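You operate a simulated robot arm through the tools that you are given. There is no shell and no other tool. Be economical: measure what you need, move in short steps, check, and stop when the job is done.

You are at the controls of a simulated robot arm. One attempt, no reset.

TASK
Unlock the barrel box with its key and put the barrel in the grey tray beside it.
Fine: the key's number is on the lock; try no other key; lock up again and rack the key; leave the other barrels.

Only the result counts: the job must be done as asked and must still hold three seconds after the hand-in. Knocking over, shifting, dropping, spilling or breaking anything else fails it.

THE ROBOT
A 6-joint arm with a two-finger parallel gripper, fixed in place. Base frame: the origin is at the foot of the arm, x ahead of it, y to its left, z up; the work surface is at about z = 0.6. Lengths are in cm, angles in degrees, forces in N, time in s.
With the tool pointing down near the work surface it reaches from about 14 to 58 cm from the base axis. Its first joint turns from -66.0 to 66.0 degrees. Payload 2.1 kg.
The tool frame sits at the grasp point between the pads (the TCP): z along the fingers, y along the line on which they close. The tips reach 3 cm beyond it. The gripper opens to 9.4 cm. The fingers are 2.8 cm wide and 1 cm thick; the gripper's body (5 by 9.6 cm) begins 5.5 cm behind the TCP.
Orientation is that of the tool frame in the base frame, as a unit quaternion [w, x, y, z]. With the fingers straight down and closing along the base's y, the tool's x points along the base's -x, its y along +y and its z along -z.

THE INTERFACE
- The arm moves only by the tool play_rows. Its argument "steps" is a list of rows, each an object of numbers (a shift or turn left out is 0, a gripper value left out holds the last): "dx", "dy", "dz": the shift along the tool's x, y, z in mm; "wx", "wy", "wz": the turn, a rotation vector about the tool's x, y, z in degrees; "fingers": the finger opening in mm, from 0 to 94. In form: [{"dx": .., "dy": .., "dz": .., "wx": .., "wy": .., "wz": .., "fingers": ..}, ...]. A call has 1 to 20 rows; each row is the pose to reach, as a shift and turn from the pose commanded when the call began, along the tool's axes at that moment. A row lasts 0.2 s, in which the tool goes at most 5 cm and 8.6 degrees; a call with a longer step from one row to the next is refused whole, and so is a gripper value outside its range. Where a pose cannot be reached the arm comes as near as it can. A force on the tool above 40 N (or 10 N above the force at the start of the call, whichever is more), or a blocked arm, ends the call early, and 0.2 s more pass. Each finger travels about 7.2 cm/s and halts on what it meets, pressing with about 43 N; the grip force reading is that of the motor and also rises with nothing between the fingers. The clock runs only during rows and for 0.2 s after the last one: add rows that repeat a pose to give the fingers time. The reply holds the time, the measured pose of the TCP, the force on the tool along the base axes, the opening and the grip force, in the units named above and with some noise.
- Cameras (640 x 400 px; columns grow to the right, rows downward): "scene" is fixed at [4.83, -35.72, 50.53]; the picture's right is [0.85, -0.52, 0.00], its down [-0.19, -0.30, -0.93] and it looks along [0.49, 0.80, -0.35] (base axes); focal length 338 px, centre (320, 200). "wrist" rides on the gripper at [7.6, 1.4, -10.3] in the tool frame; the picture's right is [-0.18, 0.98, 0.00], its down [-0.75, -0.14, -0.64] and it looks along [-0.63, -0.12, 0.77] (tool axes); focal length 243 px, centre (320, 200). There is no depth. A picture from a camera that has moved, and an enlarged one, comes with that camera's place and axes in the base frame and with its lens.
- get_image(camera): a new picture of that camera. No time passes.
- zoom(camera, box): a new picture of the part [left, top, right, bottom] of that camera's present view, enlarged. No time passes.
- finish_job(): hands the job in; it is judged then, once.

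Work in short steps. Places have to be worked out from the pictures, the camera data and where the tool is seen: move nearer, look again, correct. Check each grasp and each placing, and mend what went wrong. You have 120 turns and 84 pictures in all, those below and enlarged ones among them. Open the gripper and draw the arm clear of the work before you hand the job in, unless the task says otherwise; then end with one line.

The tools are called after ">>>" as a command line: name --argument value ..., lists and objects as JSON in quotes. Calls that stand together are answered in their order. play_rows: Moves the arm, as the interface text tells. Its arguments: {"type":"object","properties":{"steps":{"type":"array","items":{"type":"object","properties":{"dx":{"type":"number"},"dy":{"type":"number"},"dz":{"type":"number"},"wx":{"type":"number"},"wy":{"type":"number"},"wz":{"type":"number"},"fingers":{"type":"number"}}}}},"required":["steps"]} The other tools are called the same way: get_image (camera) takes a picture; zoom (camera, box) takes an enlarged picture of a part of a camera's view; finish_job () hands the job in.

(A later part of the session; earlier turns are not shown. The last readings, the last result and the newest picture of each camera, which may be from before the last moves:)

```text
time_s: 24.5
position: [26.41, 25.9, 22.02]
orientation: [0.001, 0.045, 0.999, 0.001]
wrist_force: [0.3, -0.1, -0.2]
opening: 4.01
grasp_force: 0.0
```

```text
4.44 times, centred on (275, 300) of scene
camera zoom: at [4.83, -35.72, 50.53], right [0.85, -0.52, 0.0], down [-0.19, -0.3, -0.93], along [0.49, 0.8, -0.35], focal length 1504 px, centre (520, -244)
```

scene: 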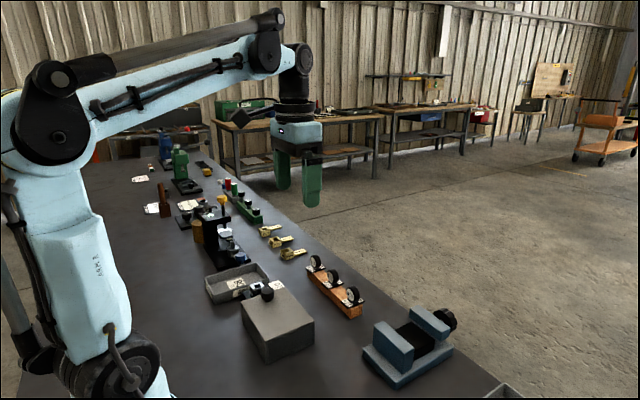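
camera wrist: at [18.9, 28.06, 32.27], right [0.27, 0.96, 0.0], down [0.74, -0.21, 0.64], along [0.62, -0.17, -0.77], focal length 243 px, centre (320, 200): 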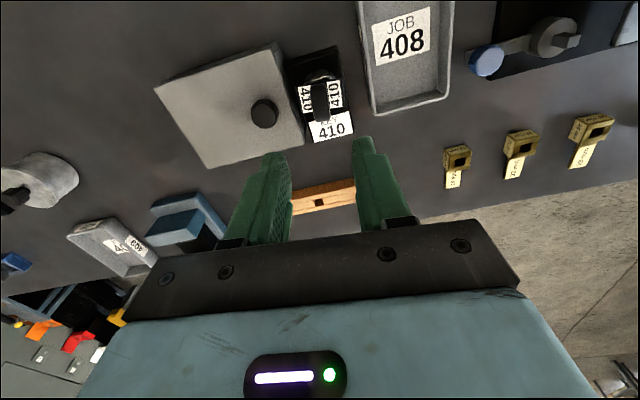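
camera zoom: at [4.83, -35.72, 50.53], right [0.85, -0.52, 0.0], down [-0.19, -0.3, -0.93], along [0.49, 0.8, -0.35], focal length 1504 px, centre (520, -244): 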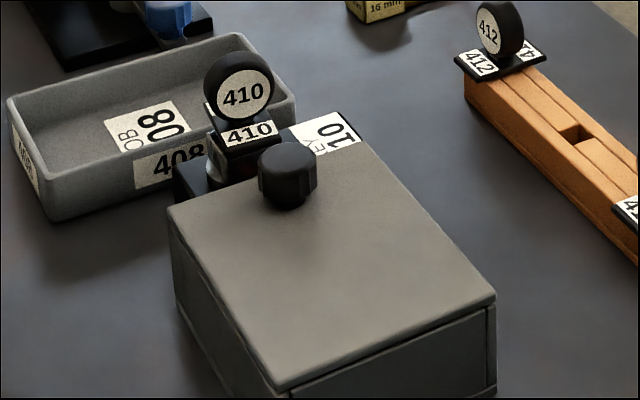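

I examine the box's lid construction.

>>> zoom --camera "scene" --box '[238, 295, 318, 365]'

>>> zoom --camera "wrist" --box '[140, 30, 350, 180]'

```text
5.71 times, centred on (278, 330) of scene
camera zoom: at [4.83, -35.72, 50.53], right [0.85, -0.52, 0.0], down [-0.19, -0.3, -0.93], along [0.49, 0.8, -0.35], focal length 1933 px, centre (560, -543)
```

zoom: 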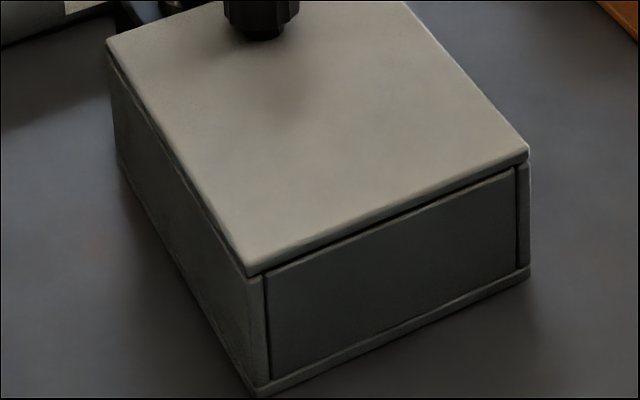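

```text
2.67 times, centred on (245, 105) of wrist
camera zoom: at [18.9, 28.06, 32.27], right [0.27, 0.96, 0.0], down [0.74, -0.21, 0.64], along [0.62, -0.17, -0.77], focal length 647 px, centre (520, 453)
```

zoom: 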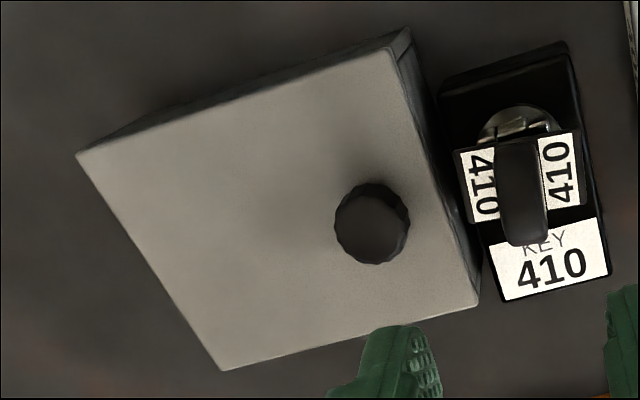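

Lid spans about x 21.2–31.6, y 9.5–22.7, knob at (26.5, 19.9); it is probably hinged at the -y edge. I turn the tool back so the fingers close along x and move above the knob.

>>> play_rows --steps '[{"wz": -8.2, "dy": -10, "fingers": 60}, {"wz": -16.4, "dy": -20}, {"wz": -24.6, "dy": -30}, {"wz": -32.8, "dy": -40}, {"wz": -41, "dy": -50}, {"wz": -49.2, "dy": -60, "dx": -6}, {"wz": -57.4, "dy": -60, "dx": -6}, {"wz": -65.6, "dy": -60, "dx": -6}, {"wz": -73.8, "dy": -60, "dx": -6}, {"wz": -82, "dy": -60, "dx": -6}, {"wz": -90, "dy": -60, "dx": -6}, {"wz": -95, "dy": -60, "dx": -6, "dz": 40}, {"wz": -95, "dy": -60, "dx": -6, "dz": 80}, {"wz": -95, "dy": -60, "dx": -6, "dz": 80}]'

>>> get_image --camera "wrist"

```text
time_s: 27.5
position: [26.84, 20.0, 14.06]
orientation: [-0.002, 0.707, -0.707, 0.001]
wrist_force: [0.3, 0.1, 0.8]
opening: 6.0
grasp_force: 0.0
```

```text
34 pictures are left
camera wrist: at [25.17, 12.38, 24.16], right [-0.98, 0.18, 0.0], down [0.14, 0.75, 0.64], along [0.12, 0.63, -0.77], focal length 243 px, centre (320, 200)
```

wrist: 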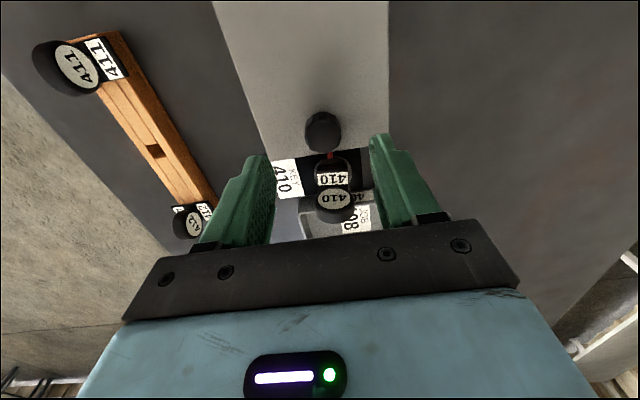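

Knob centre agrees with the TCP. I lower to z≈8.7, force-guarded, with the tips just above the lid.

>>> play_rows --steps '[{"dy": 1, "dz": 30}, {"dy": 1, "dz": 46}, {"dy": 1, "dz": 50}, {"dy": 1, "dz": 53}, {"dy": 1, "dz": 53}]'

>>> zoom --camera "scene" --box '[235, 255, 315, 325]'

```text
time_s: 28.7
position: [26.6, 19.89, 8.69]
orientation: [0.001, -0.707, 0.707, -0.001]
wrist_force: [-1.5, -1.8, 25.4]
opening: 5.99
grasp_force: 0.2
```

```text
5.71 times, centred on (275, 290) of scene
camera zoom: at [4.82, -35.72, 50.53], right [0.85, -0.52, 0.0], down [-0.19, -0.3, -0.93], along [0.49, 0.8, -0.35], focal length 1933 px, centre (577, -314)
```

zoom: 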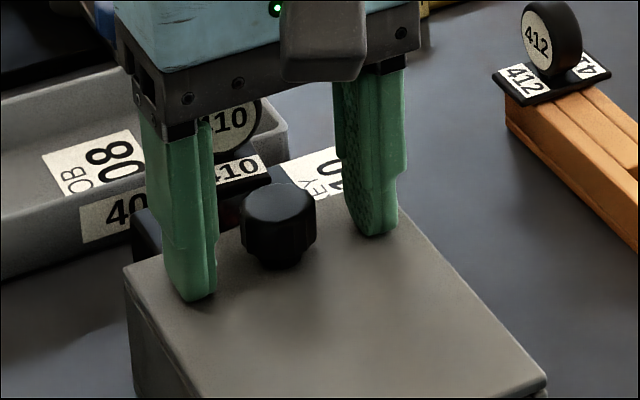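

Tips touch the lid (25 N). I back up 3 mm, then close on the knob.

>>> play_rows --steps '[{"dz": -3}, {"dz": -3, "fingers": 40}, {"dz": -3, "fingers": 25}, {"dz": -3, "fingers": 15}, {"dz": -3, "fingers": 15}]'

```text
time_s: 29.9
position: [26.54, 19.83, 8.89]
orientation: [0.0, 0.708, -0.706, -0.001]
wrist_force: [-15.5, 0.0, -8.0]
opening: 2.77
grasp_force: 44.7
```

Gripped at 2.77 cm. I ease 1 mm to -x and lift 1 cm as a test.

>>> play_rows --steps '[{"dy": 1}, {"dy": 1, "dz": -3}, {"dy": 1, "dz": -6, "wy": 2.5}, {"dy": 1, "dz": -10, "wy": 5}, {"dy": 1, "dz": -10, "wy": 5}]'

>>> zoom --camera "scene" --box '[235, 265, 325, 365]'

```text
time_s: 31.1
position: [26.4, 19.97, 10.15]
orientation: [0.029, 0.707, -0.706, 0.03]
wrist_force: [-0.5, 0.2, -7.7]
opening: 2.76
grasp_force: 44.9
```

```text
4.00 times, centred on (280, 315) of scene
camera zoom: at [4.83, -35.71, 50.53], right [0.85, -0.52, 0.0], down [-0.19, -0.3, -0.93], along [0.49, 0.8, -0.36], focal length 1353 px, centre (480, -260)
```

zoom: 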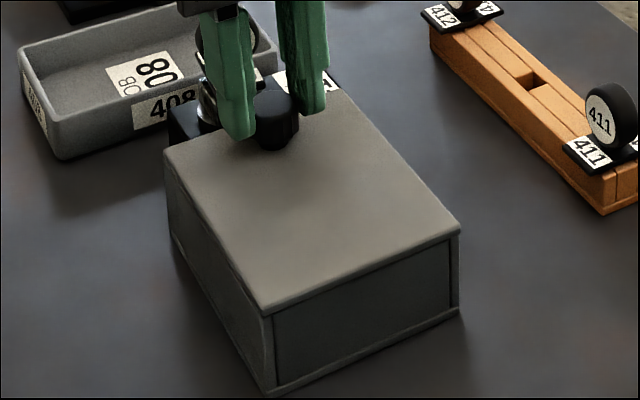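

The lid is lifting about its -y edge, but I tilted the wrong way; the tilt must be -wy. I follow the hinge arc to about 12°.

>>> play_rows --steps '[{"dx": 2, "dz": -1, "wy": -5}, {"dx": 5, "dz": -4, "wy": -11}, {"dx": 10.8, "dz": -9.1, "wy": -17}, {"dx": 10.8, "dz": -9.1, "wy": -17}]'

>>> zoom --camera "scene" --box '[235, 265, 325, 365]'

```text
time_s: 32.1
position: [26.5, 18.93, 11.02]
orientation: [-0.075, 0.704, -0.703, -0.072]
wrist_force: [0.6, -1.7, -10.3]
opening: 2.76
grasp_force: 44.5
```

```text
4.00 times, centred on (280, 315) of scene
camera zoom: at [4.83, -35.71, 50.53], right [0.85, -0.52, 0.0], down [-0.19, -0.3, -0.93], along [0.49, 0.8, -0.36], focal length 1353 px, centre (480, -260)
```

zoom: 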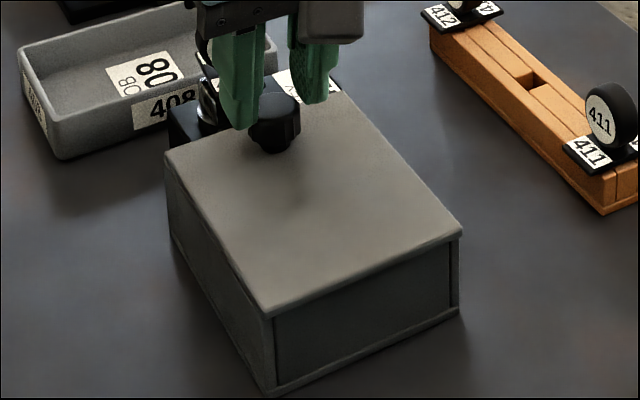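

The lid corners have not moved, so the fingers may be slipping on the knob. I look closer at knob and lock.

>>> zoom --camera "scene" --box '[245, 265, 295, 310]'

>>> get_image --camera "wrist"

```text
8.89 times, centred on (270, 288) of scene
camera zoom: at [4.83, -35.71, 50.53], right [0.85, -0.52, 0.0], down [-0.19, -0.3, -0.93], along [0.49, 0.8, -0.36], focal length 3007 px, centre (764, -578)
```

zoom: 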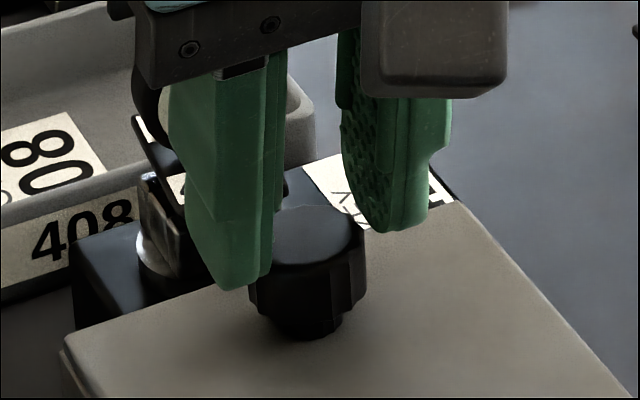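

```text
29 pictures are left
camera wrist: at [24.97, 9.39, 19.41], right [-0.98, 0.18, 0.04], down [0.14, 0.6, 0.79], along [0.12, 0.78, -0.62], focal length 243 px, centre (320, 200)
```

wrist: 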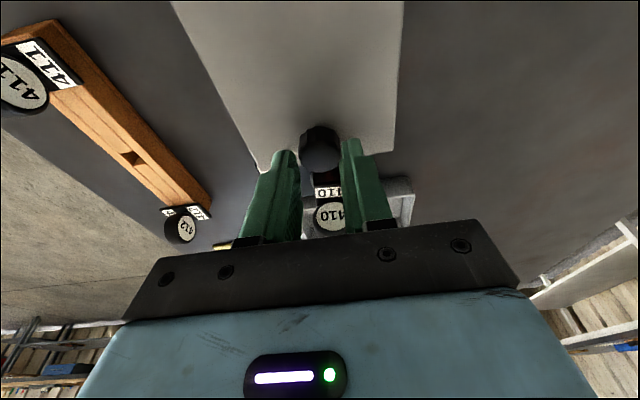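

The lid stays shut. I release, rise and inspect the lock's pointer position.

>>> play_rows --steps '[{"fingers": 50}, {"fingers": 50}, {"dz": -30}, {"dz": -60, "wy": 6}, {"dz": -60, "wy": 12}, {"dz": -60, "wy": 12}]'

>>> zoom --camera "wrist" --box '[260, 70, 380, 190]'

```text
time_s: 33.5
position: [26.52, 17.64, 16.86]
orientation: [0.0, 0.707, -0.707, 0.001]
wrist_force: [0.4, 1.0, -0.3]
opening: 5.01
grasp_force: 0.0
```

```text
3.33 times, centred on (320, 130) of wrist
camera zoom: at [24.96, 10.11, 27.13], right [-0.98, 0.18, 0.0], down [0.14, 0.75, 0.64], along [0.12, 0.63, -0.77], focal length 809 px, centre (320, 433)
```

zoom: 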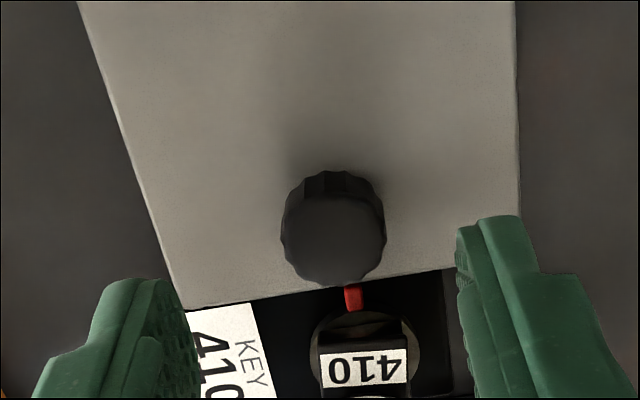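

The pointer has gone a full ~90° toward the box. Before re-turning anything, I regrip the knob low and test gently: first a small lift while reading the force.

>>> play_rows --steps '[{"dx": -22, "dz": 0, "fingers": 60}, {"dx": -22, "dz": 40}, {"dx": -22, "dz": 70}, {"dx": -22, "dz": 79}, {"dx": -22, "dz": 79}, {"dx": -22, "dz": 79, "fingers": 40}, {"dx": -22, "dz": 79, "fingers": 25}, {"dx": -22, "dz": 79, "fingers": 15}, {"dx": -22, "dz": 79, "fingers": 15}]'

>>> play_rows --steps '[{"dz": -1}, {"dz": -2}, {"dz": -2}]'

```text
time_s: 35.5
position: [26.46, 19.92, 8.91]
orientation: [0.001, -0.707, 0.707, 0.0]
wrist_force: [7.6, 0.4, -13.8]
opening: 2.74
grasp_force: 45.5
```

```text
time_s: 36.0
position: [26.53, 20.0, 9.05]
orientation: [0.0, -0.706, 0.708, 0.0]
wrist_force: [-0.2, -0.5, -3.1]
opening: 2.77
grasp_force: 45.2
stopped in row 2: the force on the tool passed its limit (the readings are from after the stop); the commanded pose is now the measured one
```

Lifting 2 mm gave over 40 N, so the lid doesn't lift here. I test sliding toward -y by 3 mm.

>>> play_rows --steps '[{"dx": 1, "dz": 0.5}, {"dx": 2, "dz": 0.5}, {"dx": 3, "dz": 0.5}, {"dx": 4, "dz": 0.5}, {"dx": 4, "dz": 0.5}]'

```text
time_s: 37.2
position: [26.6, 19.48, 9.1]
orientation: [0.001, -0.707, 0.707, 0.0]
wrist_force: [-7.5, 0.0, 35.1]
opening: 2.76
grasp_force: 44.5
```

>>> zoom --camera "scene" --box '[235, 265, 325, 365]'

```text
4.00 times, centred on (280, 315) of scene
camera zoom: at [4.82, -35.72, 50.53], right [0.85, -0.52, 0.0], down [-0.19, -0.3, -0.94], along [0.49, 0.8, -0.35], focal length 1353 px, centre (480, -260)
```

zoom: 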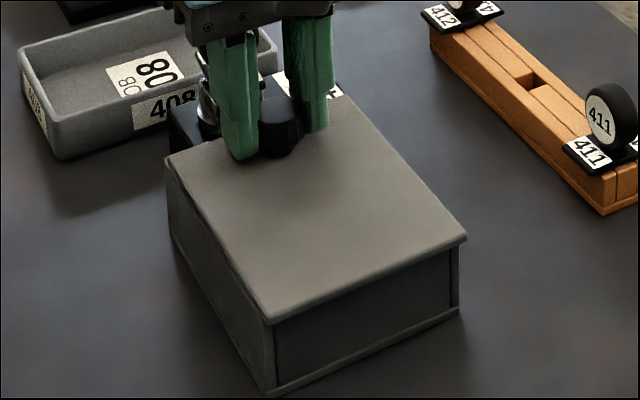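

The lid slides toward -y — it is unlocked. I relieve the pressing force and keep sliding.

>>> play_rows --steps '[{"dz": -0.6}, {"dx": 5, "dz": -0.6}, {"dx": 10, "dz": -0.6}, {"dx": 15, "dz": -0.6}, {"dx": 20, "dz": -0.6}, {"dx": 25, "dz": -0.6}, {"dx": 30, "dz": -0.6}, {"dx": 30, "dz": -0.6}]'

```text
time_s: 39.0
position: [26.51, 16.47, 9.14]
orientation: [0.002, -0.707, 0.707, -0.001]
wrist_force: [8.1, -0.2, -31.3]
opening: 2.74
grasp_force: 45.1
```

>>> play_rows --steps '[{"dx": 5, "dz": 0.3}, {"dx": 10, "dz": 0.3}, {"dx": 15, "dz": 0.3}, {"dx": 20, "dz": 0.3}, {"dx": 25, "dz": 0.3}, {"dx": 30, "dz": 0.3}, {"dx": 35, "dz": 0.3}, {"dx": 40, "dz": 0.3}, {"dx": 40, "dz": 0.3}]'

>>> zoom --camera "scene" --box '[205, 245, 325, 385]'

```text
time_s: 41.0
position: [26.51, 12.51, 9.1]
orientation: [0.002, -0.707, 0.707, 0.0]
wrist_force: [5.5, -0.1, 38.9]
opening: 2.76
grasp_force: 44.8
```

```text
2.86 times, centred on (265, 315) of scene
camera zoom: at [4.82, -35.72, 50.53], right [0.85, -0.52, 0.0], down [-0.19, -0.3, -0.93], along [0.49, 0.8, -0.35], focal length 967 px, centre (477, -129)
```

zoom: 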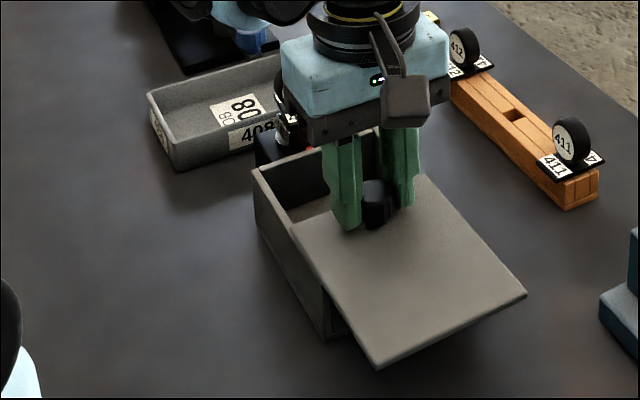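

The lid is open by 7.4 cm. I relieve, release the knob and rise to look inside.

>>> play_rows --steps '[{"dz": -0.4}, {"dz": -0.4, "fingers": 50}, {"dz": -0.4, "fingers": 60}, {"dz": -30, "fingers": 60}, {"dz": -70, "fingers": 60}, {"dz": -100, "fingers": 60}, {"dz": -100, "fingers": 60}]'

>>> get_image --camera "wrist"

```text
time_s: 42.6
position: [26.39, 12.49, 18.93]
orientation: [0.001, -0.707, 0.708, 0.0]
wrist_force: [0.4, -0.8, 0.9]
opening: 6.01
grasp_force: 0.1
```

```text
25 pictures are left
camera wrist: at [24.88, 4.92, 29.19], right [-0.98, 0.18, 0.0], down [0.14, 0.75, 0.64], along [0.12, 0.63, -0.77], focal length 243 px, centre (320, 200)
```

wrist: 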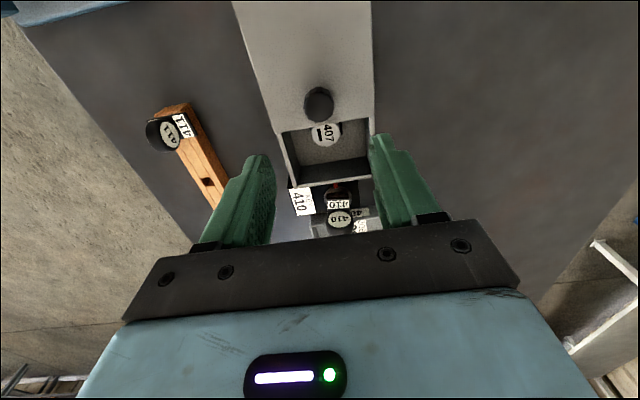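

>>> zoom --camera "wrist" --box '[270, 80, 390, 200]'

```text
3.33 times, centred on (330, 140) of wrist
camera zoom: at [24.88, 4.92, 29.19], right [-0.98, 0.18, 0.0], down [0.14, 0.75, 0.64], along [0.12, 0.63, -0.77], focal length 809 px, centre (287, 400)
```

zoom: 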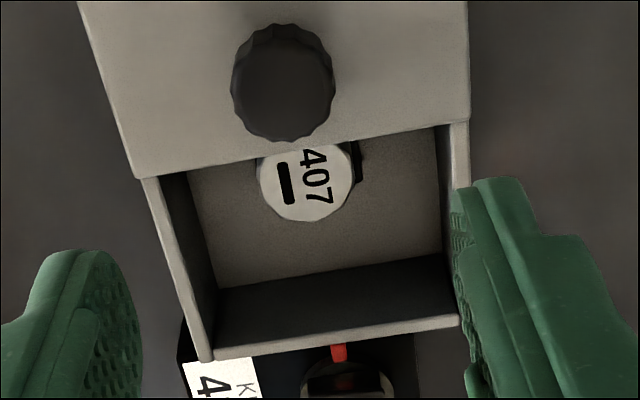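

The barrel (407) stands inside near (26.4, 16.5), partly under the lid. I regrip the knob and slide the lid about 3 cm further.

>>> play_rows --steps '[{"dz": 40}, {"dz": 80}, {"dz": 99}, {"dz": 99}, {"dz": 99, "fingers": 40}, {"dz": 99, "fingers": 25}, {"dz": 99, "fingers": 15}, {"dz": 99, "fingers": 15}]'

>>> play_rows --steps '[{"dx": 5}, {"dx": 10}, {"dx": 15}, {"dx": 20}, {"dx": 25}, {"dx": 30}, {"dx": 30}]'

```text
time_s: 44.4
position: [26.47, 12.4, 9.05]
orientation: [-0.002, 0.707, -0.707, 0.0]
wrist_force: [2.6, 1.4, -15.9]
opening: 2.75
grasp_force: 45.3
```

```text
time_s: 46.0
position: [26.52, 9.76, 9.29]
orientation: [-0.005, 0.708, -0.706, -0.003]
wrist_force: [6.9, 33.3, -15.9]
opening: 2.77
grasp_force: 45.1
```

The lid reached its end stop (10 cm travel). I back off slightly, release, rise, and move over the barrel.

>>> play_rows --steps '[{"dx": -4}, {"dx": -4, "fingers": 50}, {"dx": -4, "fingers": 60}, {"dx": -4, "dz": -40}, {"dx": -4, "dz": -70}, {"dx": -40, "dz": -70}, {"dx": -68, "dz": -70, "fingers": 55}, {"dx": -68, "dz": -70}]'

>>> zoom --camera "wrist" --box '[220, 40, 420, 240]'

>>> zoom --camera "scene" --box '[190, 235, 320, 385]'

```text
time_s: 47.8
position: [26.43, 16.22, 16.18]
orientation: [0.002, -0.706, 0.708, -0.001]
wrist_force: [0.4, -0.5, -0.3]
opening: 5.49
grasp_force: 0.0
```

```text
2.00 times, centred on (320, 140) of wrist
camera zoom: at [24.9, 8.69, 26.39], right [-0.98, 0.18, 0.0], down [0.14, 0.75, 0.64], along [0.12, 0.63, -0.77], focal length 485 px, centre (320, 320)
```

zoom: 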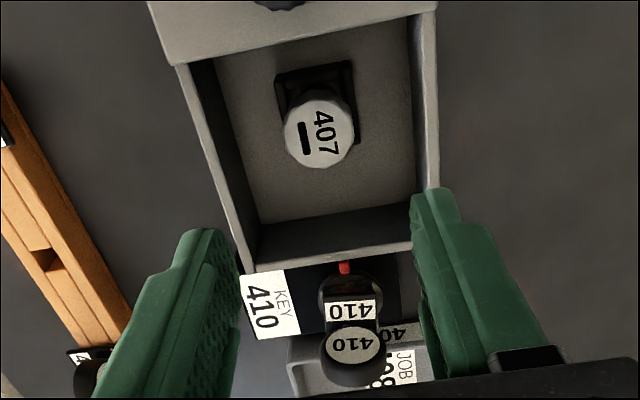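

```text
2.67 times, centred on (255, 310) of scene
camera zoom: at [4.83, -35.71, 50.53], right [0.85, -0.52, 0.0], down [-0.19, -0.3, -0.93], along [0.49, 0.8, -0.35], focal length 902 px, centre (493, -93)
```

zoom: 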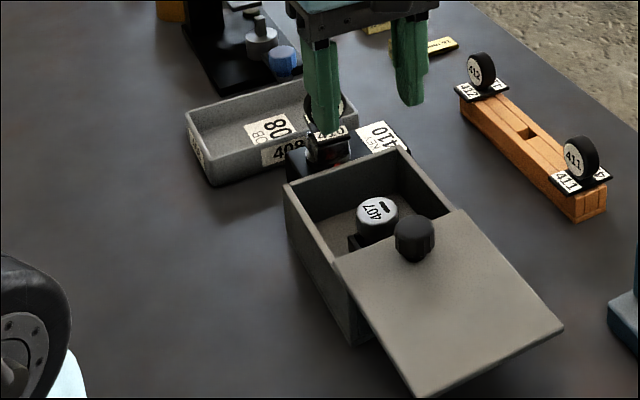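

>>> zoom --camera "scene" --box '[282, 298, 322, 338]'

```text
10.00 times, centred on (302, 318) of scene
camera zoom: at [4.83, -35.71, 50.53], right [0.85, -0.52, 0.0], down [-0.19, -0.3, -0.93], along [0.49, 0.8, -0.35], focal length 3383 px, centre (500, -980)
```

zoom: 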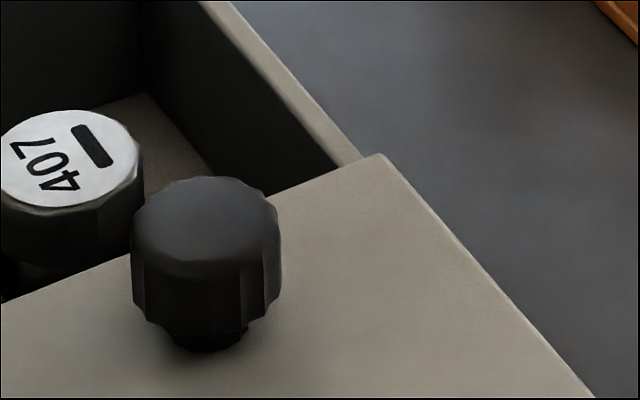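

Barrel head is ~3.2 cm wide, z≈3.2–4.5, at (26.45, 16.1). I lower to TCP z≈5.9 and close on the head.

>>> play_rows --steps '[{"dx": 1, "dz": 40}, {"dx": 1, "dz": 75}, {"dx": 1, "dz": 95}, {"dx": 1, "dz": 102}, {"dx": 1, "dz": 102}, {"dx": 1, "dz": 102, "fingers": 45}, {"dx": 1, "dz": 102, "fingers": 30}, {"dx": 1, "dz": 102, "fingers": 20}, {"dx": 1, "dz": 102, "fingers": 20}]'

>>> zoom --camera "wrist" --box '[240, 60, 400, 220]'

```text
time_s: 49.8
position: [26.53, 16.14, 5.99]
orientation: [-0.002, 0.707, -0.707, 0.001]
wrist_force: [0.9, 0.7, -0.1]
opening: 3.07
grasp_force: 43.4
```

```text
2.50 times, centred on (320, 140) of wrist
camera zoom: at [24.88, 8.62, 16.21], right [-0.98, 0.18, 0.0], down [0.14, 0.75, 0.64], along [0.12, 0.63, -0.77], focal length 606 px, centre (320, 350)
```

zoom: 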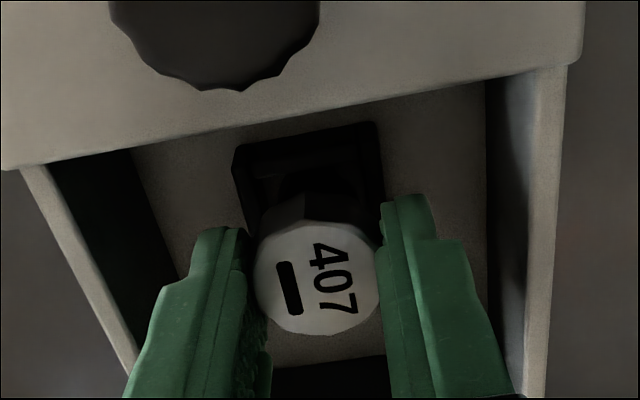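

Gripped cleanly. I lift straight up slowly.

>>> play_rows --steps '[{"dz": -5}, {"dz": -15}, {"dz": -30}, {"dz": -50}, {"dz": -80}, {"dz": -110}, {"dz": -140}, {"dz": -140}]'

>>> zoom --camera "scene" --box '[190, 205, 330, 345]'

```text
time_s: 51.6
position: [26.54, 16.15, 20.02]
orientation: [0.002, -0.707, 0.707, 0.0]
wrist_force: [-0.3, -0.3, -0.7]
opening: 3.07
grasp_force: 43.0
```

```text
2.86 times, centred on (260, 275) of scene
camera zoom: at [4.83, -35.72, 50.53], right [0.85, -0.52, 0.0], down [-0.19, -0.3, -0.93], along [0.49, 0.8, -0.35], focal length 967 px, centre (491, -14)
```

zoom: 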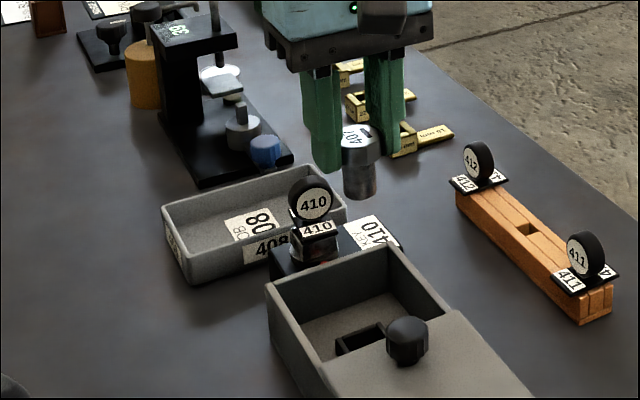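

The barrel is out. The grey tray 408 spans about x 17.5–31, y 30.5–39.7; I carry the barrel over its middle (25, 35).

>>> play_rows --steps '[{"dx": -40, "dy": 3}, {"dx": -80, "dy": 6}, {"dx": -120, "dy": 9}, {"dx": -160, "dy": 12}, {"dx": -189, "dy": 15}, {"dx": -189, "dy": 15}]'

>>> play_rows --steps '[{"dz": 40}, {"dz": 80}, {"dz": 110}, {"dz": 110}]'

>>> zoom --camera "scene" --box '[180, 205, 320, 325]'

```text
time_s: 53.0
position: [24.87, 35.09, 19.98]
orientation: [0.002, -0.707, 0.708, 0.0]
wrist_force: [0.0, 0.2, 1.0]
opening: 3.04
grasp_force: 42.3
```

```text
time_s: 54.0
position: [24.93, 35.0, 8.99]
orientation: [0.001, -0.707, 0.708, 0.0]
wrist_force: [0.9, -0.9, -0.7]
opening: 3.04
grasp_force: 43.0
```

```text
3.33 times, centred on (250, 265) of scene
camera zoom: at [4.83, -35.72, 50.53], right [0.85, -0.52, 0.0], down [-0.19, -0.3, -0.93], along [0.49, 0.8, -0.35], focal length 1128 px, centre (553, -17)
```

zoom: 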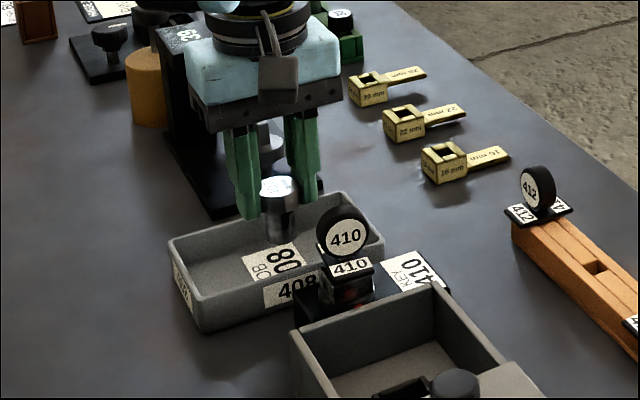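

It is over the tray. I lower slowly until contact.

>>> play_rows --steps '[{"dz": 12}, {"dz": 20}, {"dz": 24}, {"dz": 26}, {"dz": 28}, {"dz": 30}, {"dz": 32}, {"dz": 34}, {"dz": 36}, {"dz": 38}, {"dz": 40}]'

```text
time_s: 56.0
position: [25.05, 34.98, 5.79]
orientation: [0.0, -0.707, 0.707, 0.0]
wrist_force: [-0.9, -1.1, 14.6]
opening: 3.06
grasp_force: 42.8
stopped in row 9: the force on the tool passed its limit (the readings are from after the stop); the commanded pose is now the measured one
```

Contact at z 5.8 with 14.6 N: the barrel stands on the tray floor. I ease up a touch, release and rise.

>>> play_rows --steps '[{"dz": -0.5}, {"dz": -0.5, "fingers": 36}, {"dz": -0.5, "fingers": 50}, {"dz": -0.5, "fingers": 55}, {"dz": -30, "fingers": 55}, {"dz": -70, "fingers": 55}, {"dz": -110, "fingers": 55}, {"dz": -140, "fingers": 55}, {"dz": -140, "fingers": 55}]'

>>> zoom --camera "scene" --box '[180, 225, 320, 365]'

```text
time_s: 58.0
position: [24.95, 35.03, 19.82]
orientation: [0.0, -0.707, 0.707, -0.002]
wrist_force: [0.3, 0.5, 0.8]
opening: 5.49
grasp_force: 0.1
```

```text
2.86 times, centred on (250, 295) of scene
camera zoom: at [4.83, -35.72, 50.53], right [0.85, -0.52, 0.0], down [-0.19, -0.3, -0.93], along [0.49, 0.8, -0.35], focal length 967 px, centre (520, -71)
```

zoom: 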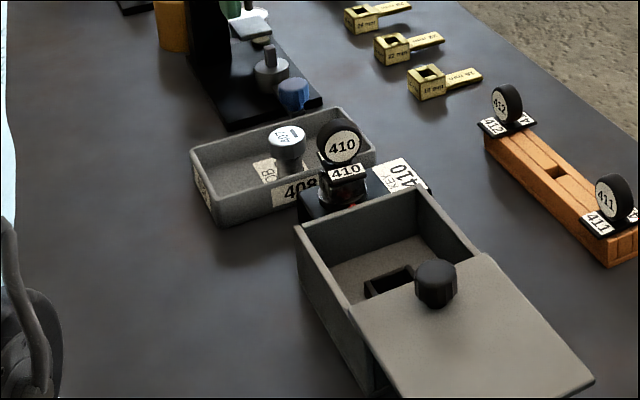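

The barrel stands in the tray. Now I return to the knob (~y 10.1) to shut the lid.

>>> play_rows --steps '[{"dx": 45, "dy": -3}, {"dx": 90, "dy": -6}, {"dx": 135, "dy": -9}, {"dx": 180, "dy": -12}, {"dx": 225, "dy": -15}, {"dx": 249, "dy": -15.5, "fingers": 60}, {"dx": 249, "dy": -15.5, "dz": 40}, {"dx": 249, "dy": -15.5, "dz": 70}, {"dx": 249, "dy": -15.5, "dz": 70}]'

>>> zoom --camera "wrist" --box '[240, 60, 400, 220]'

```text
time_s: 60.0
position: [26.77, 10.07, 12.85]
orientation: [-0.001, 0.708, -0.707, 0.001]
wrist_force: [-0.1, -0.5, 0.6]
opening: 6.01
grasp_force: 0.0
```

```text
2.50 times, centred on (320, 140) of wrist
camera zoom: at [25.1, 2.61, 22.9], right [-0.98, 0.18, 0.0], down [0.14, 0.75, 0.64], along [0.12, 0.63, -0.77], focal length 606 px, centre (320, 350)
```

zoom: 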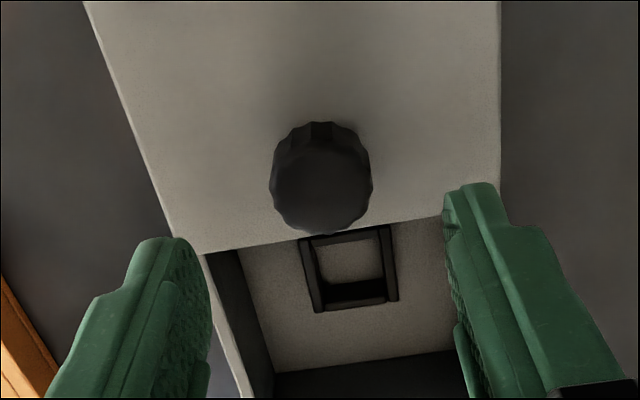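

>>> play_rows --steps '[{"dx": 2, "dy": 1.5, "dz": 20}, {"dx": 2, "dy": 1.5, "dz": 34}, {"dx": 2, "dy": 1.5, "dz": 37}, {"dx": 2, "dy": 1.5, "dz": 37}, {"dx": 2, "dy": 1.5, "dz": 37, "fingers": 40}, {"dx": 2, "dy": 1.5, "dz": 37, "fingers": 25}, {"dx": 2, "dy": 1.5, "dz": 37, "fingers": 15}, {"dx": 2, "dy": 1.5, "dz": 37, "fingers": 15}]'

>>> play_rows --steps '[{"dx": -6}, {"dx": -12}, {"dx": -18}, {"dx": -24}, {"dx": -30}, {"dx": -36}, {"dx": -42}, {"dx": -48}, {"dx": -50}, {"dx": -50}]'

```text
time_s: 61.8
position: [26.49, 9.96, 9.05]
orientation: [-0.001, 0.707, -0.707, 0.001]
wrist_force: [8.8, 0.1, -12.1]
opening: 2.72
grasp_force: 44.7
```

```text
time_s: 64.0
position: [26.52, 14.92, 9.02]
orientation: [-0.001, 0.707, -0.707, 0.0]
wrist_force: [19.7, -1.7, -25.6]
opening: 2.76
grasp_force: 44.5
```

Sliding well; I relieve a little and continue.

>>> play_rows --steps '[{"dy": -0.5, "dz": 0.2}, {"dx": -6, "dy": -0.5, "dz": 0.2}, {"dx": -12, "dy": -0.5, "dz": 0.2}, {"dx": -18, "dy": -0.5, "dz": 0.2}, {"dx": -24, "dy": -0.5, "dz": 0.2}, {"dx": -30, "dy": -0.5, "dz": 0.2}, {"dx": -36, "dy": -0.5, "dz": 0.2}, {"dx": -41, "dy": -0.5, "dz": 0.2}, {"dx": -45, "dy": -0.5, "dz": 0.2}, {"dx": -48, "dy": -0.5, "dz": 0.2}, {"dx": -50, "dy": -0.5, "dz": 0.2}, {"dx": -52, "dy": -0.5, "dz": 0.2}, {"dx": -52, "dy": -0.5, "dz": 0.2}]'

>>> zoom --camera "scene" --box '[215, 255, 325, 365]'

```text
time_s: 66.8
position: [26.5, 20.19, 9.09]
orientation: [0.001, -0.707, 0.707, -0.001]
wrist_force: [18.2, -0.6, -3.7]
opening: 2.75
grasp_force: 45.1
```

```text
3.64 times, centred on (270, 310) of scene
camera zoom: at [4.83, -35.71, 50.53], right [0.85, -0.52, 0.0], down [-0.19, -0.3, -0.93], along [0.49, 0.8, -0.35], focal length 1230 px, centre (502, -200)
```

zoom: 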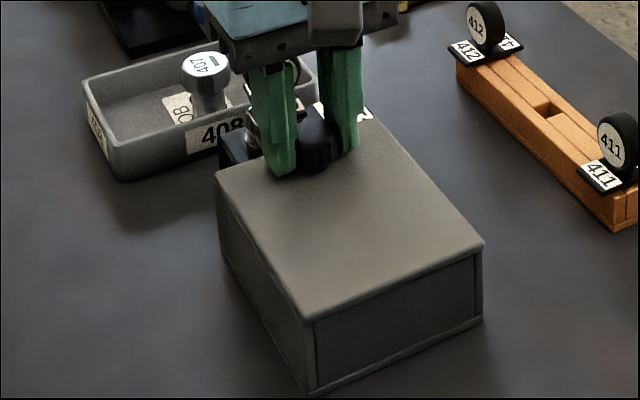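

Nearly closed, no stop felt yet. I push a few mm more, force-guarded.

>>> play_rows --steps '[{"dx": -1}, {"dx": -2}, {"dx": -3}, {"dx": -4}, {"dx": -4}]'

```text
time_s: 68.0
position: [26.62, 20.35, 9.01]
orientation: [0.0, -0.707, 0.708, -0.002]
wrist_force: [9.2, -20.5, 18.8]
opening: 2.75
grasp_force: 44.9
```

Closed against the stop (-20 N). I release, rise, and rotate the tool back to the key's orientation above the lock.

>>> play_rows --steps '[{"dx": 1.5, "fingers": 40}, {"dx": 1.5, "fingers": 55}, {"dz": -40}, {"dz": -80}, {"dz": -110}, {"dz": -110, "dx": -8, "wz": 8}, {"dz": -110, "dx": -16, "wz": 16}, {"dz": -110, "dx": -24, "wz": 24}, {"dz": -110, "dx": -32, "wz": 32}, {"dz": -110, "dx": -40, "wz": 40}, {"dz": -110, "dx": -48, "wz": 48}, {"dz": -110, "dx": -57, "wz": 56}, {"dz": -110, "dx": -57, "wz": 64}, {"dz": -110, "dx": -57, "wz": 72}, {"dz": -110, "dx": -57, "wz": 80}, {"dz": -110, "dx": -57, "wz": 88}, {"dz": -110, "dx": -57, "wz": 95, "fingers": 40}, {"dz": -110, "dx": -57, "wz": 95}]'

>>> zoom --camera "wrist" --box '[230, 40, 410, 220]'

```text
time_s: 71.8
position: [26.32, 26.25, 19.9]
orientation: [0.0, 0.045, 0.999, 0.0]
wrist_force: [0.0, -0.7, -0.4]
opening: 3.99
grasp_force: 0.0
```

```text
2.22 times, centred on (320, 130) of wrist
camera zoom: at [18.85, 28.43, 30.2], right [0.27, 0.96, 0.0], down [0.74, -0.21, 0.64], along [0.62, -0.17, -0.77], focal length 539 px, centre (320, 356)
```

zoom: 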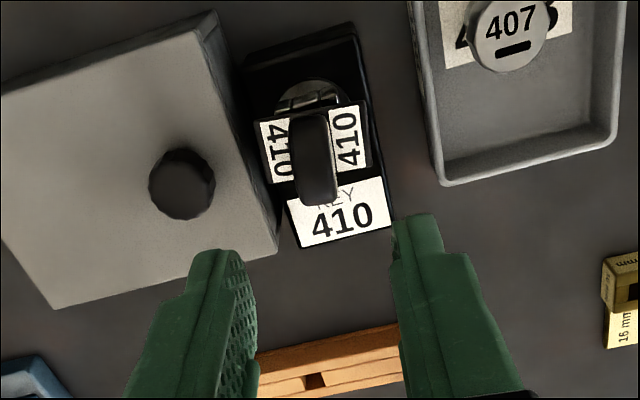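

The key sits as I left it. I descend on it and close.

>>> play_rows --steps '[{"dx": -2, "dy": -2, "dz": 40}, {"dx": -2, "dy": -2, "dz": 75}, {"dx": -2, "dy": -2, "dz": 92}, {"dx": -2, "dy": -2, "dz": 99}, {"dx": -2, "dy": -2, "dz": 99}, {"dx": -2, "dy": -2, "dz": 99, "fingers": 24}, {"dx": -2, "dy": -2, "dz": 99, "fingers": 14}, {"dx": -2, "dy": -2, "dz": 99, "fingers": 10}, {"dx": -2, "dy": -2, "dz": 99, "fingers": 10}]'

```text
time_s: 73.8
position: [26.64, 25.99, 10.21]
orientation: [0.002, 0.043, 0.999, 0.0]
wrist_force: [0.7, -0.1, 0.6]
opening: 1.8
grasp_force: 43.1
```

Gripped. I turn the key back counter-clockwise 95°.

>>> play_rows --steps '[{"wz": -6}, {"wz": -12}, {"wz": -18}, {"wz": -24}, {"wz": -30}, {"wz": -36}, {"wz": -42}, {"wz": -48}, {"wz": -48}]'

>>> play_rows --steps '[{"wz": -6}, {"wz": -12}, {"wz": -18}, {"wz": -24}, {"wz": -30}, {"wz": -36}, {"wz": -42}, {"wz": -47}, {"wz": -47}]'

>>> zoom --camera "wrist" --box '[260, 70, 380, 190]'

```text
time_s: 75.8
position: [26.7, 25.97, 10.04]
orientation: [0.001, -0.367, 0.93, 0.0]
wrist_force: [-6.8, -1.2, 8.6]
opening: 1.79
grasp_force: 43.0
```

```text
time_s: 77.8
position: [26.66, 26.16, 10.08]
orientation: [-0.001, 0.708, -0.706, 0.001]
wrist_force: [-4.1, 2.8, 2.2]
opening: 1.81
grasp_force: 43.1
```

```text
3.33 times, centred on (320, 130) of wrist
camera zoom: at [25.12, 18.5, 20.31], right [-0.98, 0.18, 0.0], down [0.14, 0.75, 0.64], along [0.12, 0.63, -0.77], focal length 809 px, centre (320, 433)
```

zoom: 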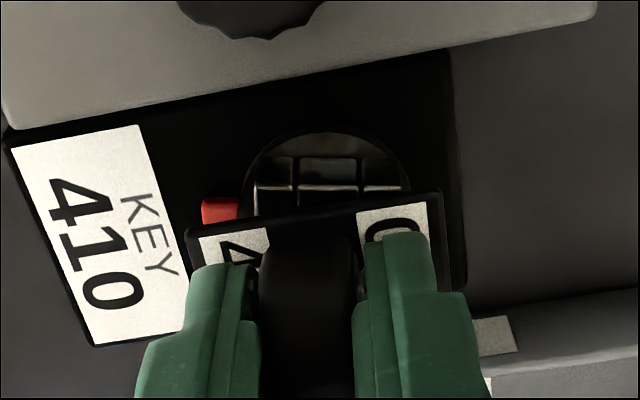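

The socket lags by roughly 10°, so I turn 11° further to bring the pointer fully home.

>>> play_rows --steps '[{"wz": -6}, {"wz": -11}, {"wz": -11}]'

>>> zoom --camera "wrist" --box '[260, 70, 380, 190]'

```text
time_s: 78.6
position: [26.66, 26.11, 10.12]
orientation: [-0.001, 0.772, -0.636, 0.001]
wrist_force: [-5.7, 2.7, 3.5]
opening: 1.82
grasp_force: 42.9
```

```text
3.33 times, centred on (320, 130) of wrist
camera zoom: at [26.61, 18.37, 20.31], right [-1.0, -0.01, 0.0], down [-0.01, 0.77, 0.64], along [0.0, 0.64, -0.77], focal length 809 px, centre (320, 433)
```

zoom: 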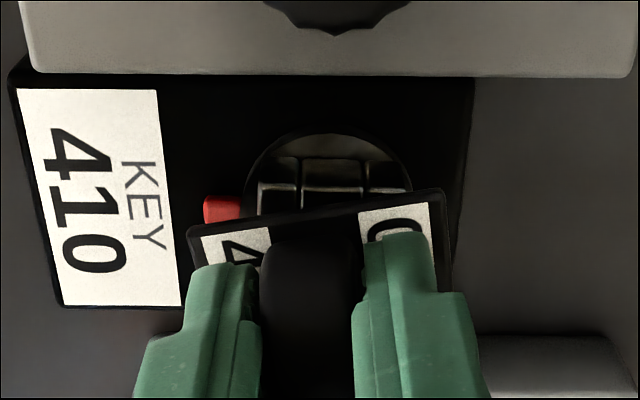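

The pointer is now within ~2° of home. I turn 4° more to meet the stop, then straighten the slack back and check.

>>> play_rows --steps '[{"wz": -4}, {"wz": -4}, {"wz": 2}, {"wz": 7}, {"wz": 7}]'

>>> zoom --camera "wrist" --box '[260, 70, 380, 190]'

```text
time_s: 79.8
position: [26.78, 25.96, 10.07]
orientation: [-0.001, 0.731, -0.682, 0.0]
wrist_force: [0.2, 1.0, 9.2]
opening: 1.8
grasp_force: 43.8
```

```text
3.33 times, centred on (320, 130) of wrist
camera zoom: at [25.69, 18.37, 20.31], right [-0.99, 0.12, 0.0], down [0.09, 0.76, 0.64], along [0.08, 0.64, -0.77], focal length 809 px, centre (320, 433)
```

zoom: 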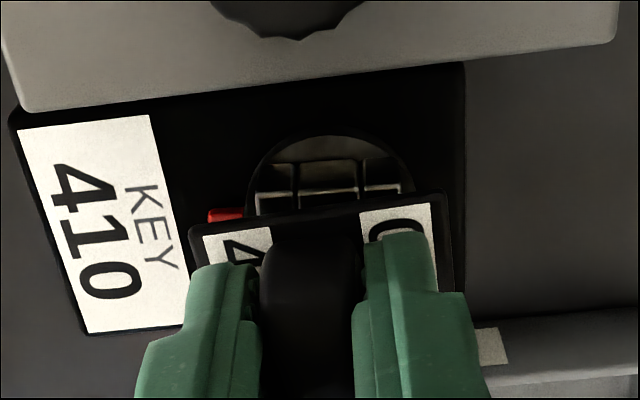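

The socket is now parallel with the box edge, pointer home: locked. I align the key (4° back within slack) and lift it out.

>>> play_rows --steps '[{"wz": 4}, {"wz": 4, "dz": -4}, {"wz": 4, "dz": -10}, {"wz": 4, "dz": -18}, {"wz": 4, "dz": -30}, {"wz": 4, "dz": -60}, {"wz": 4, "dz": -100}, {"wz": 4, "dz": -100}]'

>>> get_image --camera "wrist"

>>> zoom --camera "scene" --box '[220, 215, 340, 335]'

```text
time_s: 81.6
position: [26.5, 25.95, 20.15]
orientation: [-0.001, 0.707, -0.707, 0.001]
wrist_force: [0.1, -0.4, -0.5]
opening: 1.81
grasp_force: 42.9
```

```text
10 pictures are left
camera wrist: at [25.02, 18.42, 30.33], right [-0.98, 0.18, 0.0], down [0.14, 0.75, 0.64], along [0.12, 0.63, -0.77], focal length 243 px, centre (320, 200)
```

wrist: 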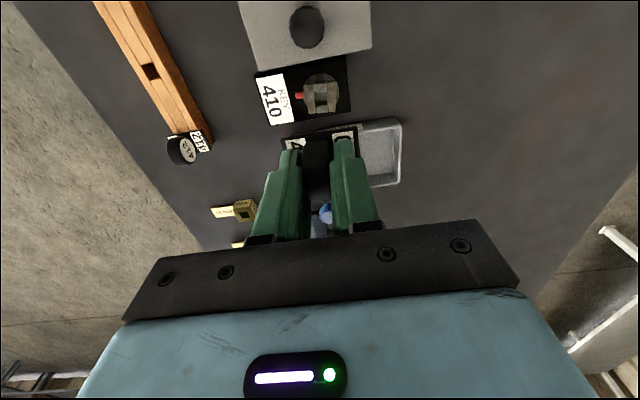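

```text
3.33 times, centred on (280, 275) of scene
camera zoom: at [4.83, -35.72, 50.53], right [0.85, -0.52, 0.0], down [-0.19, -0.3, -0.93], along [0.49, 0.8, -0.35], focal length 1128 px, centre (453, -50)
```

zoom: 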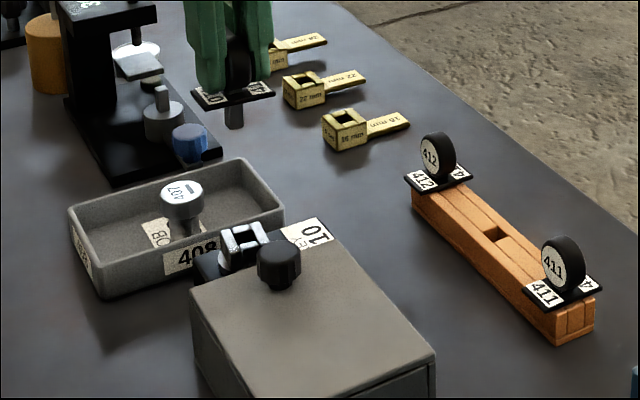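

Key out, lock home, barrel in tray. I carry the key to the same pose above its rack slot as when I lifted it, and compare views.

>>> play_rows --steps '[{"dx": 10, "dy": -40}, {"dx": 20, "dy": -80}, {"dx": 35, "dy": -120}, {"dx": 49, "dy": -155}, {"dx": 49, "dy": -171, "dz": 16}, {"dx": 49, "dy": -171, "dz": 16}]'

>>> zoom --camera "wrist" --box '[250, 70, 390, 240]'

```text
time_s: 83.0
position: [43.76, 21.19, 18.35]
orientation: [-0.001, 0.708, -0.706, 0.0]
wrist_force: [0.7, -0.3, -0.8]
opening: 1.8
grasp_force: 42.9
```

```text
2.35 times, centred on (320, 155) of wrist
camera zoom: at [42.22, 13.64, 28.66], right [-0.98, 0.18, 0.0], down [0.14, 0.75, 0.64], along [0.12, 0.63, -0.77], focal length 571 px, centre (320, 306)
```

zoom: 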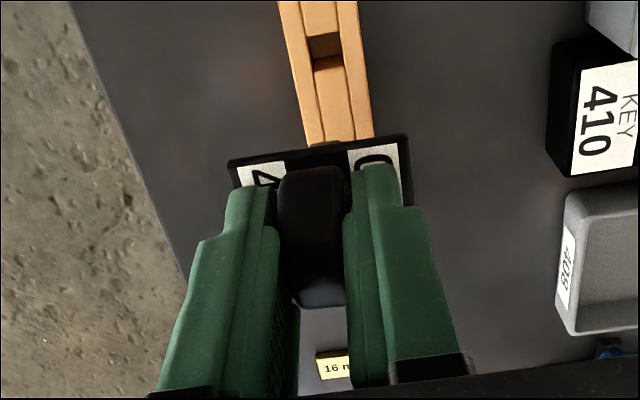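

Alignment is within ~2 mm; I correct -2 mm y, -1 mm x and descend to just above the slot.

>>> play_rows --steps '[{"dx": 2, "dy": 1, "dz": 30}, {"dx": 2, "dy": 1, "dz": 60}, {"dx": 2, "dy": 1, "dz": 85}, {"dx": 2, "dy": 1, "dz": 85}]'

>>> zoom --camera "scene" --box '[315, 250, 365, 300]'

```text
time_s: 84.0
position: [43.62, 21.02, 9.85]
orientation: [0.0, -0.707, 0.707, -0.001]
wrist_force: [0.0, -0.1, -2.0]
opening: 1.8
grasp_force: 43.2
```

```text
8.00 times, centred on (340, 275) of scene
camera zoom: at [4.83, -35.72, 50.53], right [0.85, -0.52, 0.0], down [-0.19, -0.3, -0.93], along [0.49, 0.8, -0.35], focal length 2707 px, centre (160, -400)
```

zoom: 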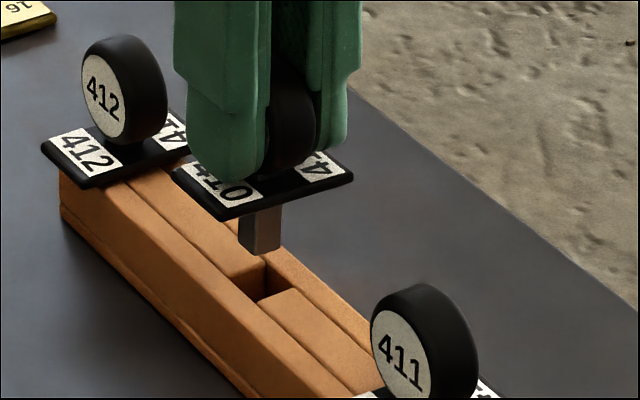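

The shank is directly above the slot. I lower it in, force-guarded.

>>> play_rows --steps '[{"dz": 6}, {"dz": 10}, {"dz": 13}, {"dz": 16}, {"dz": 19}, {"dz": 22}, {"dz": 25}, {"dz": 27}, {"dz": 29}, {"dz": 30}, {"dz": 31}, {"dz": 32}]'

>>> zoom --camera "scene" --box '[315, 250, 365, 300]'

```text
time_s: 86.6
position: [43.65, 21.02, 6.82]
orientation: [-0.001, 0.708, -0.707, 0.001]
wrist_force: [0.6, 0.0, -0.5]
opening: 1.76
grasp_force: 43.2
```

```text
8.00 times, centred on (340, 275) of scene
camera zoom: at [4.83, -35.72, 50.53], right [0.85, -0.52, 0.0], down [-0.19, -0.3, -0.93], along [0.49, 0.8, -0.35], focal length 2707 px, centre (160, -400)
```

zoom: 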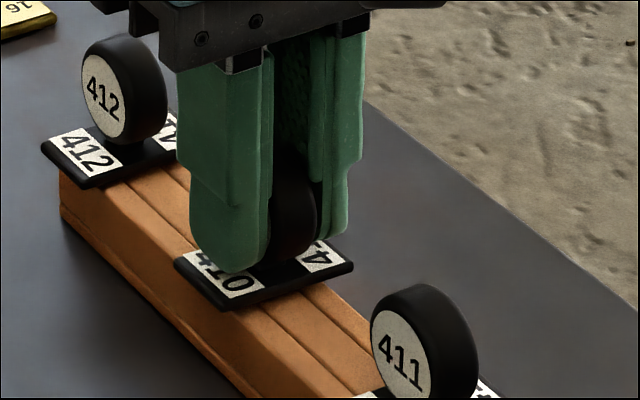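

It's in the slot and almost seated with no force. I lower the last millimetres until contact.

>>> play_rows --steps '[{"dz": 0.6}, {"dz": 1.2}, {"dz": 1.8}, {"dz": 2.4}, {"dz": 3}]'

```text
time_s: 87.8
position: [43.64, 20.99, 6.53]
orientation: [0.001, -0.707, 0.707, 0.0]
wrist_force: [1.1, -1.8, 31.4]
opening: 1.78
grasp_force: 42.7
```

Seated (31 N upward). I ease off 0.8 mm, open, and rise well clear.

>>> play_rows --steps '[{"dz": -0.8}, {"dz": -0.8, "fingers": 30}, {"dz": -0.8, "fingers": 40}, {"dz": -0.8, "fingers": 40}, {"dz": -20}, {"dz": -60}, {"dz": -100}, {"dz": -140}, {"dz": -140}]'

>>> zoom --camera "scene" --box '[200, 225, 380, 365]'

>>> zoom --camera "scene" --box '[300, 245, 370, 320]'

```text
time_s: 89.8
position: [43.68, 20.9, 20.58]
orientation: [-0.001, 0.708, -0.707, 0.0]
wrist_force: [-0.7, 0.2, 0.0]
opening: 3.97
grasp_force: 0.1
```

```text
2.86 times, centred on (290, 295) of scene
camera zoom: at [4.83, -35.72, 50.53], right [0.85, -0.52, 0.0], down [-0.19, -0.3, -0.93], along [0.49, 0.8, -0.35], focal length 967 px, centre (406, -71)
```

zoom: 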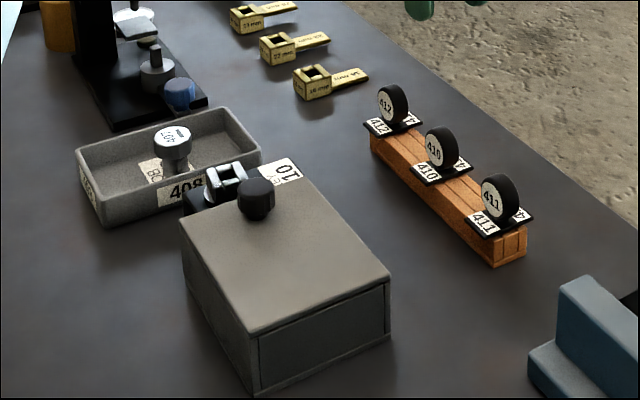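

```text
5.33 times, centred on (335, 282) of scene
camera zoom: at [4.83, -35.72, 50.53], right [0.85, -0.52, 0.0], down [-0.19, -0.3, -0.93], along [0.49, 0.8, -0.35], focal length 1804 px, centre (240, -240)
```

zoom: 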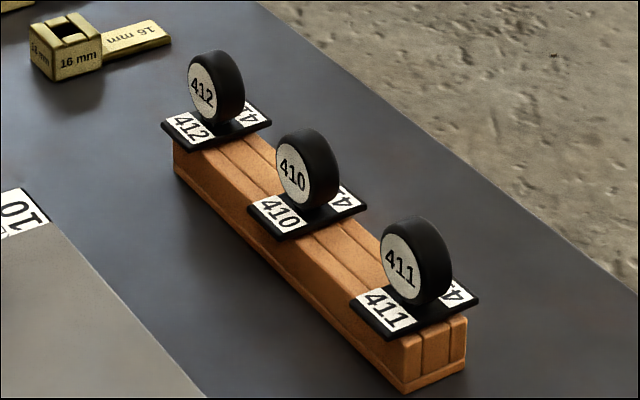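

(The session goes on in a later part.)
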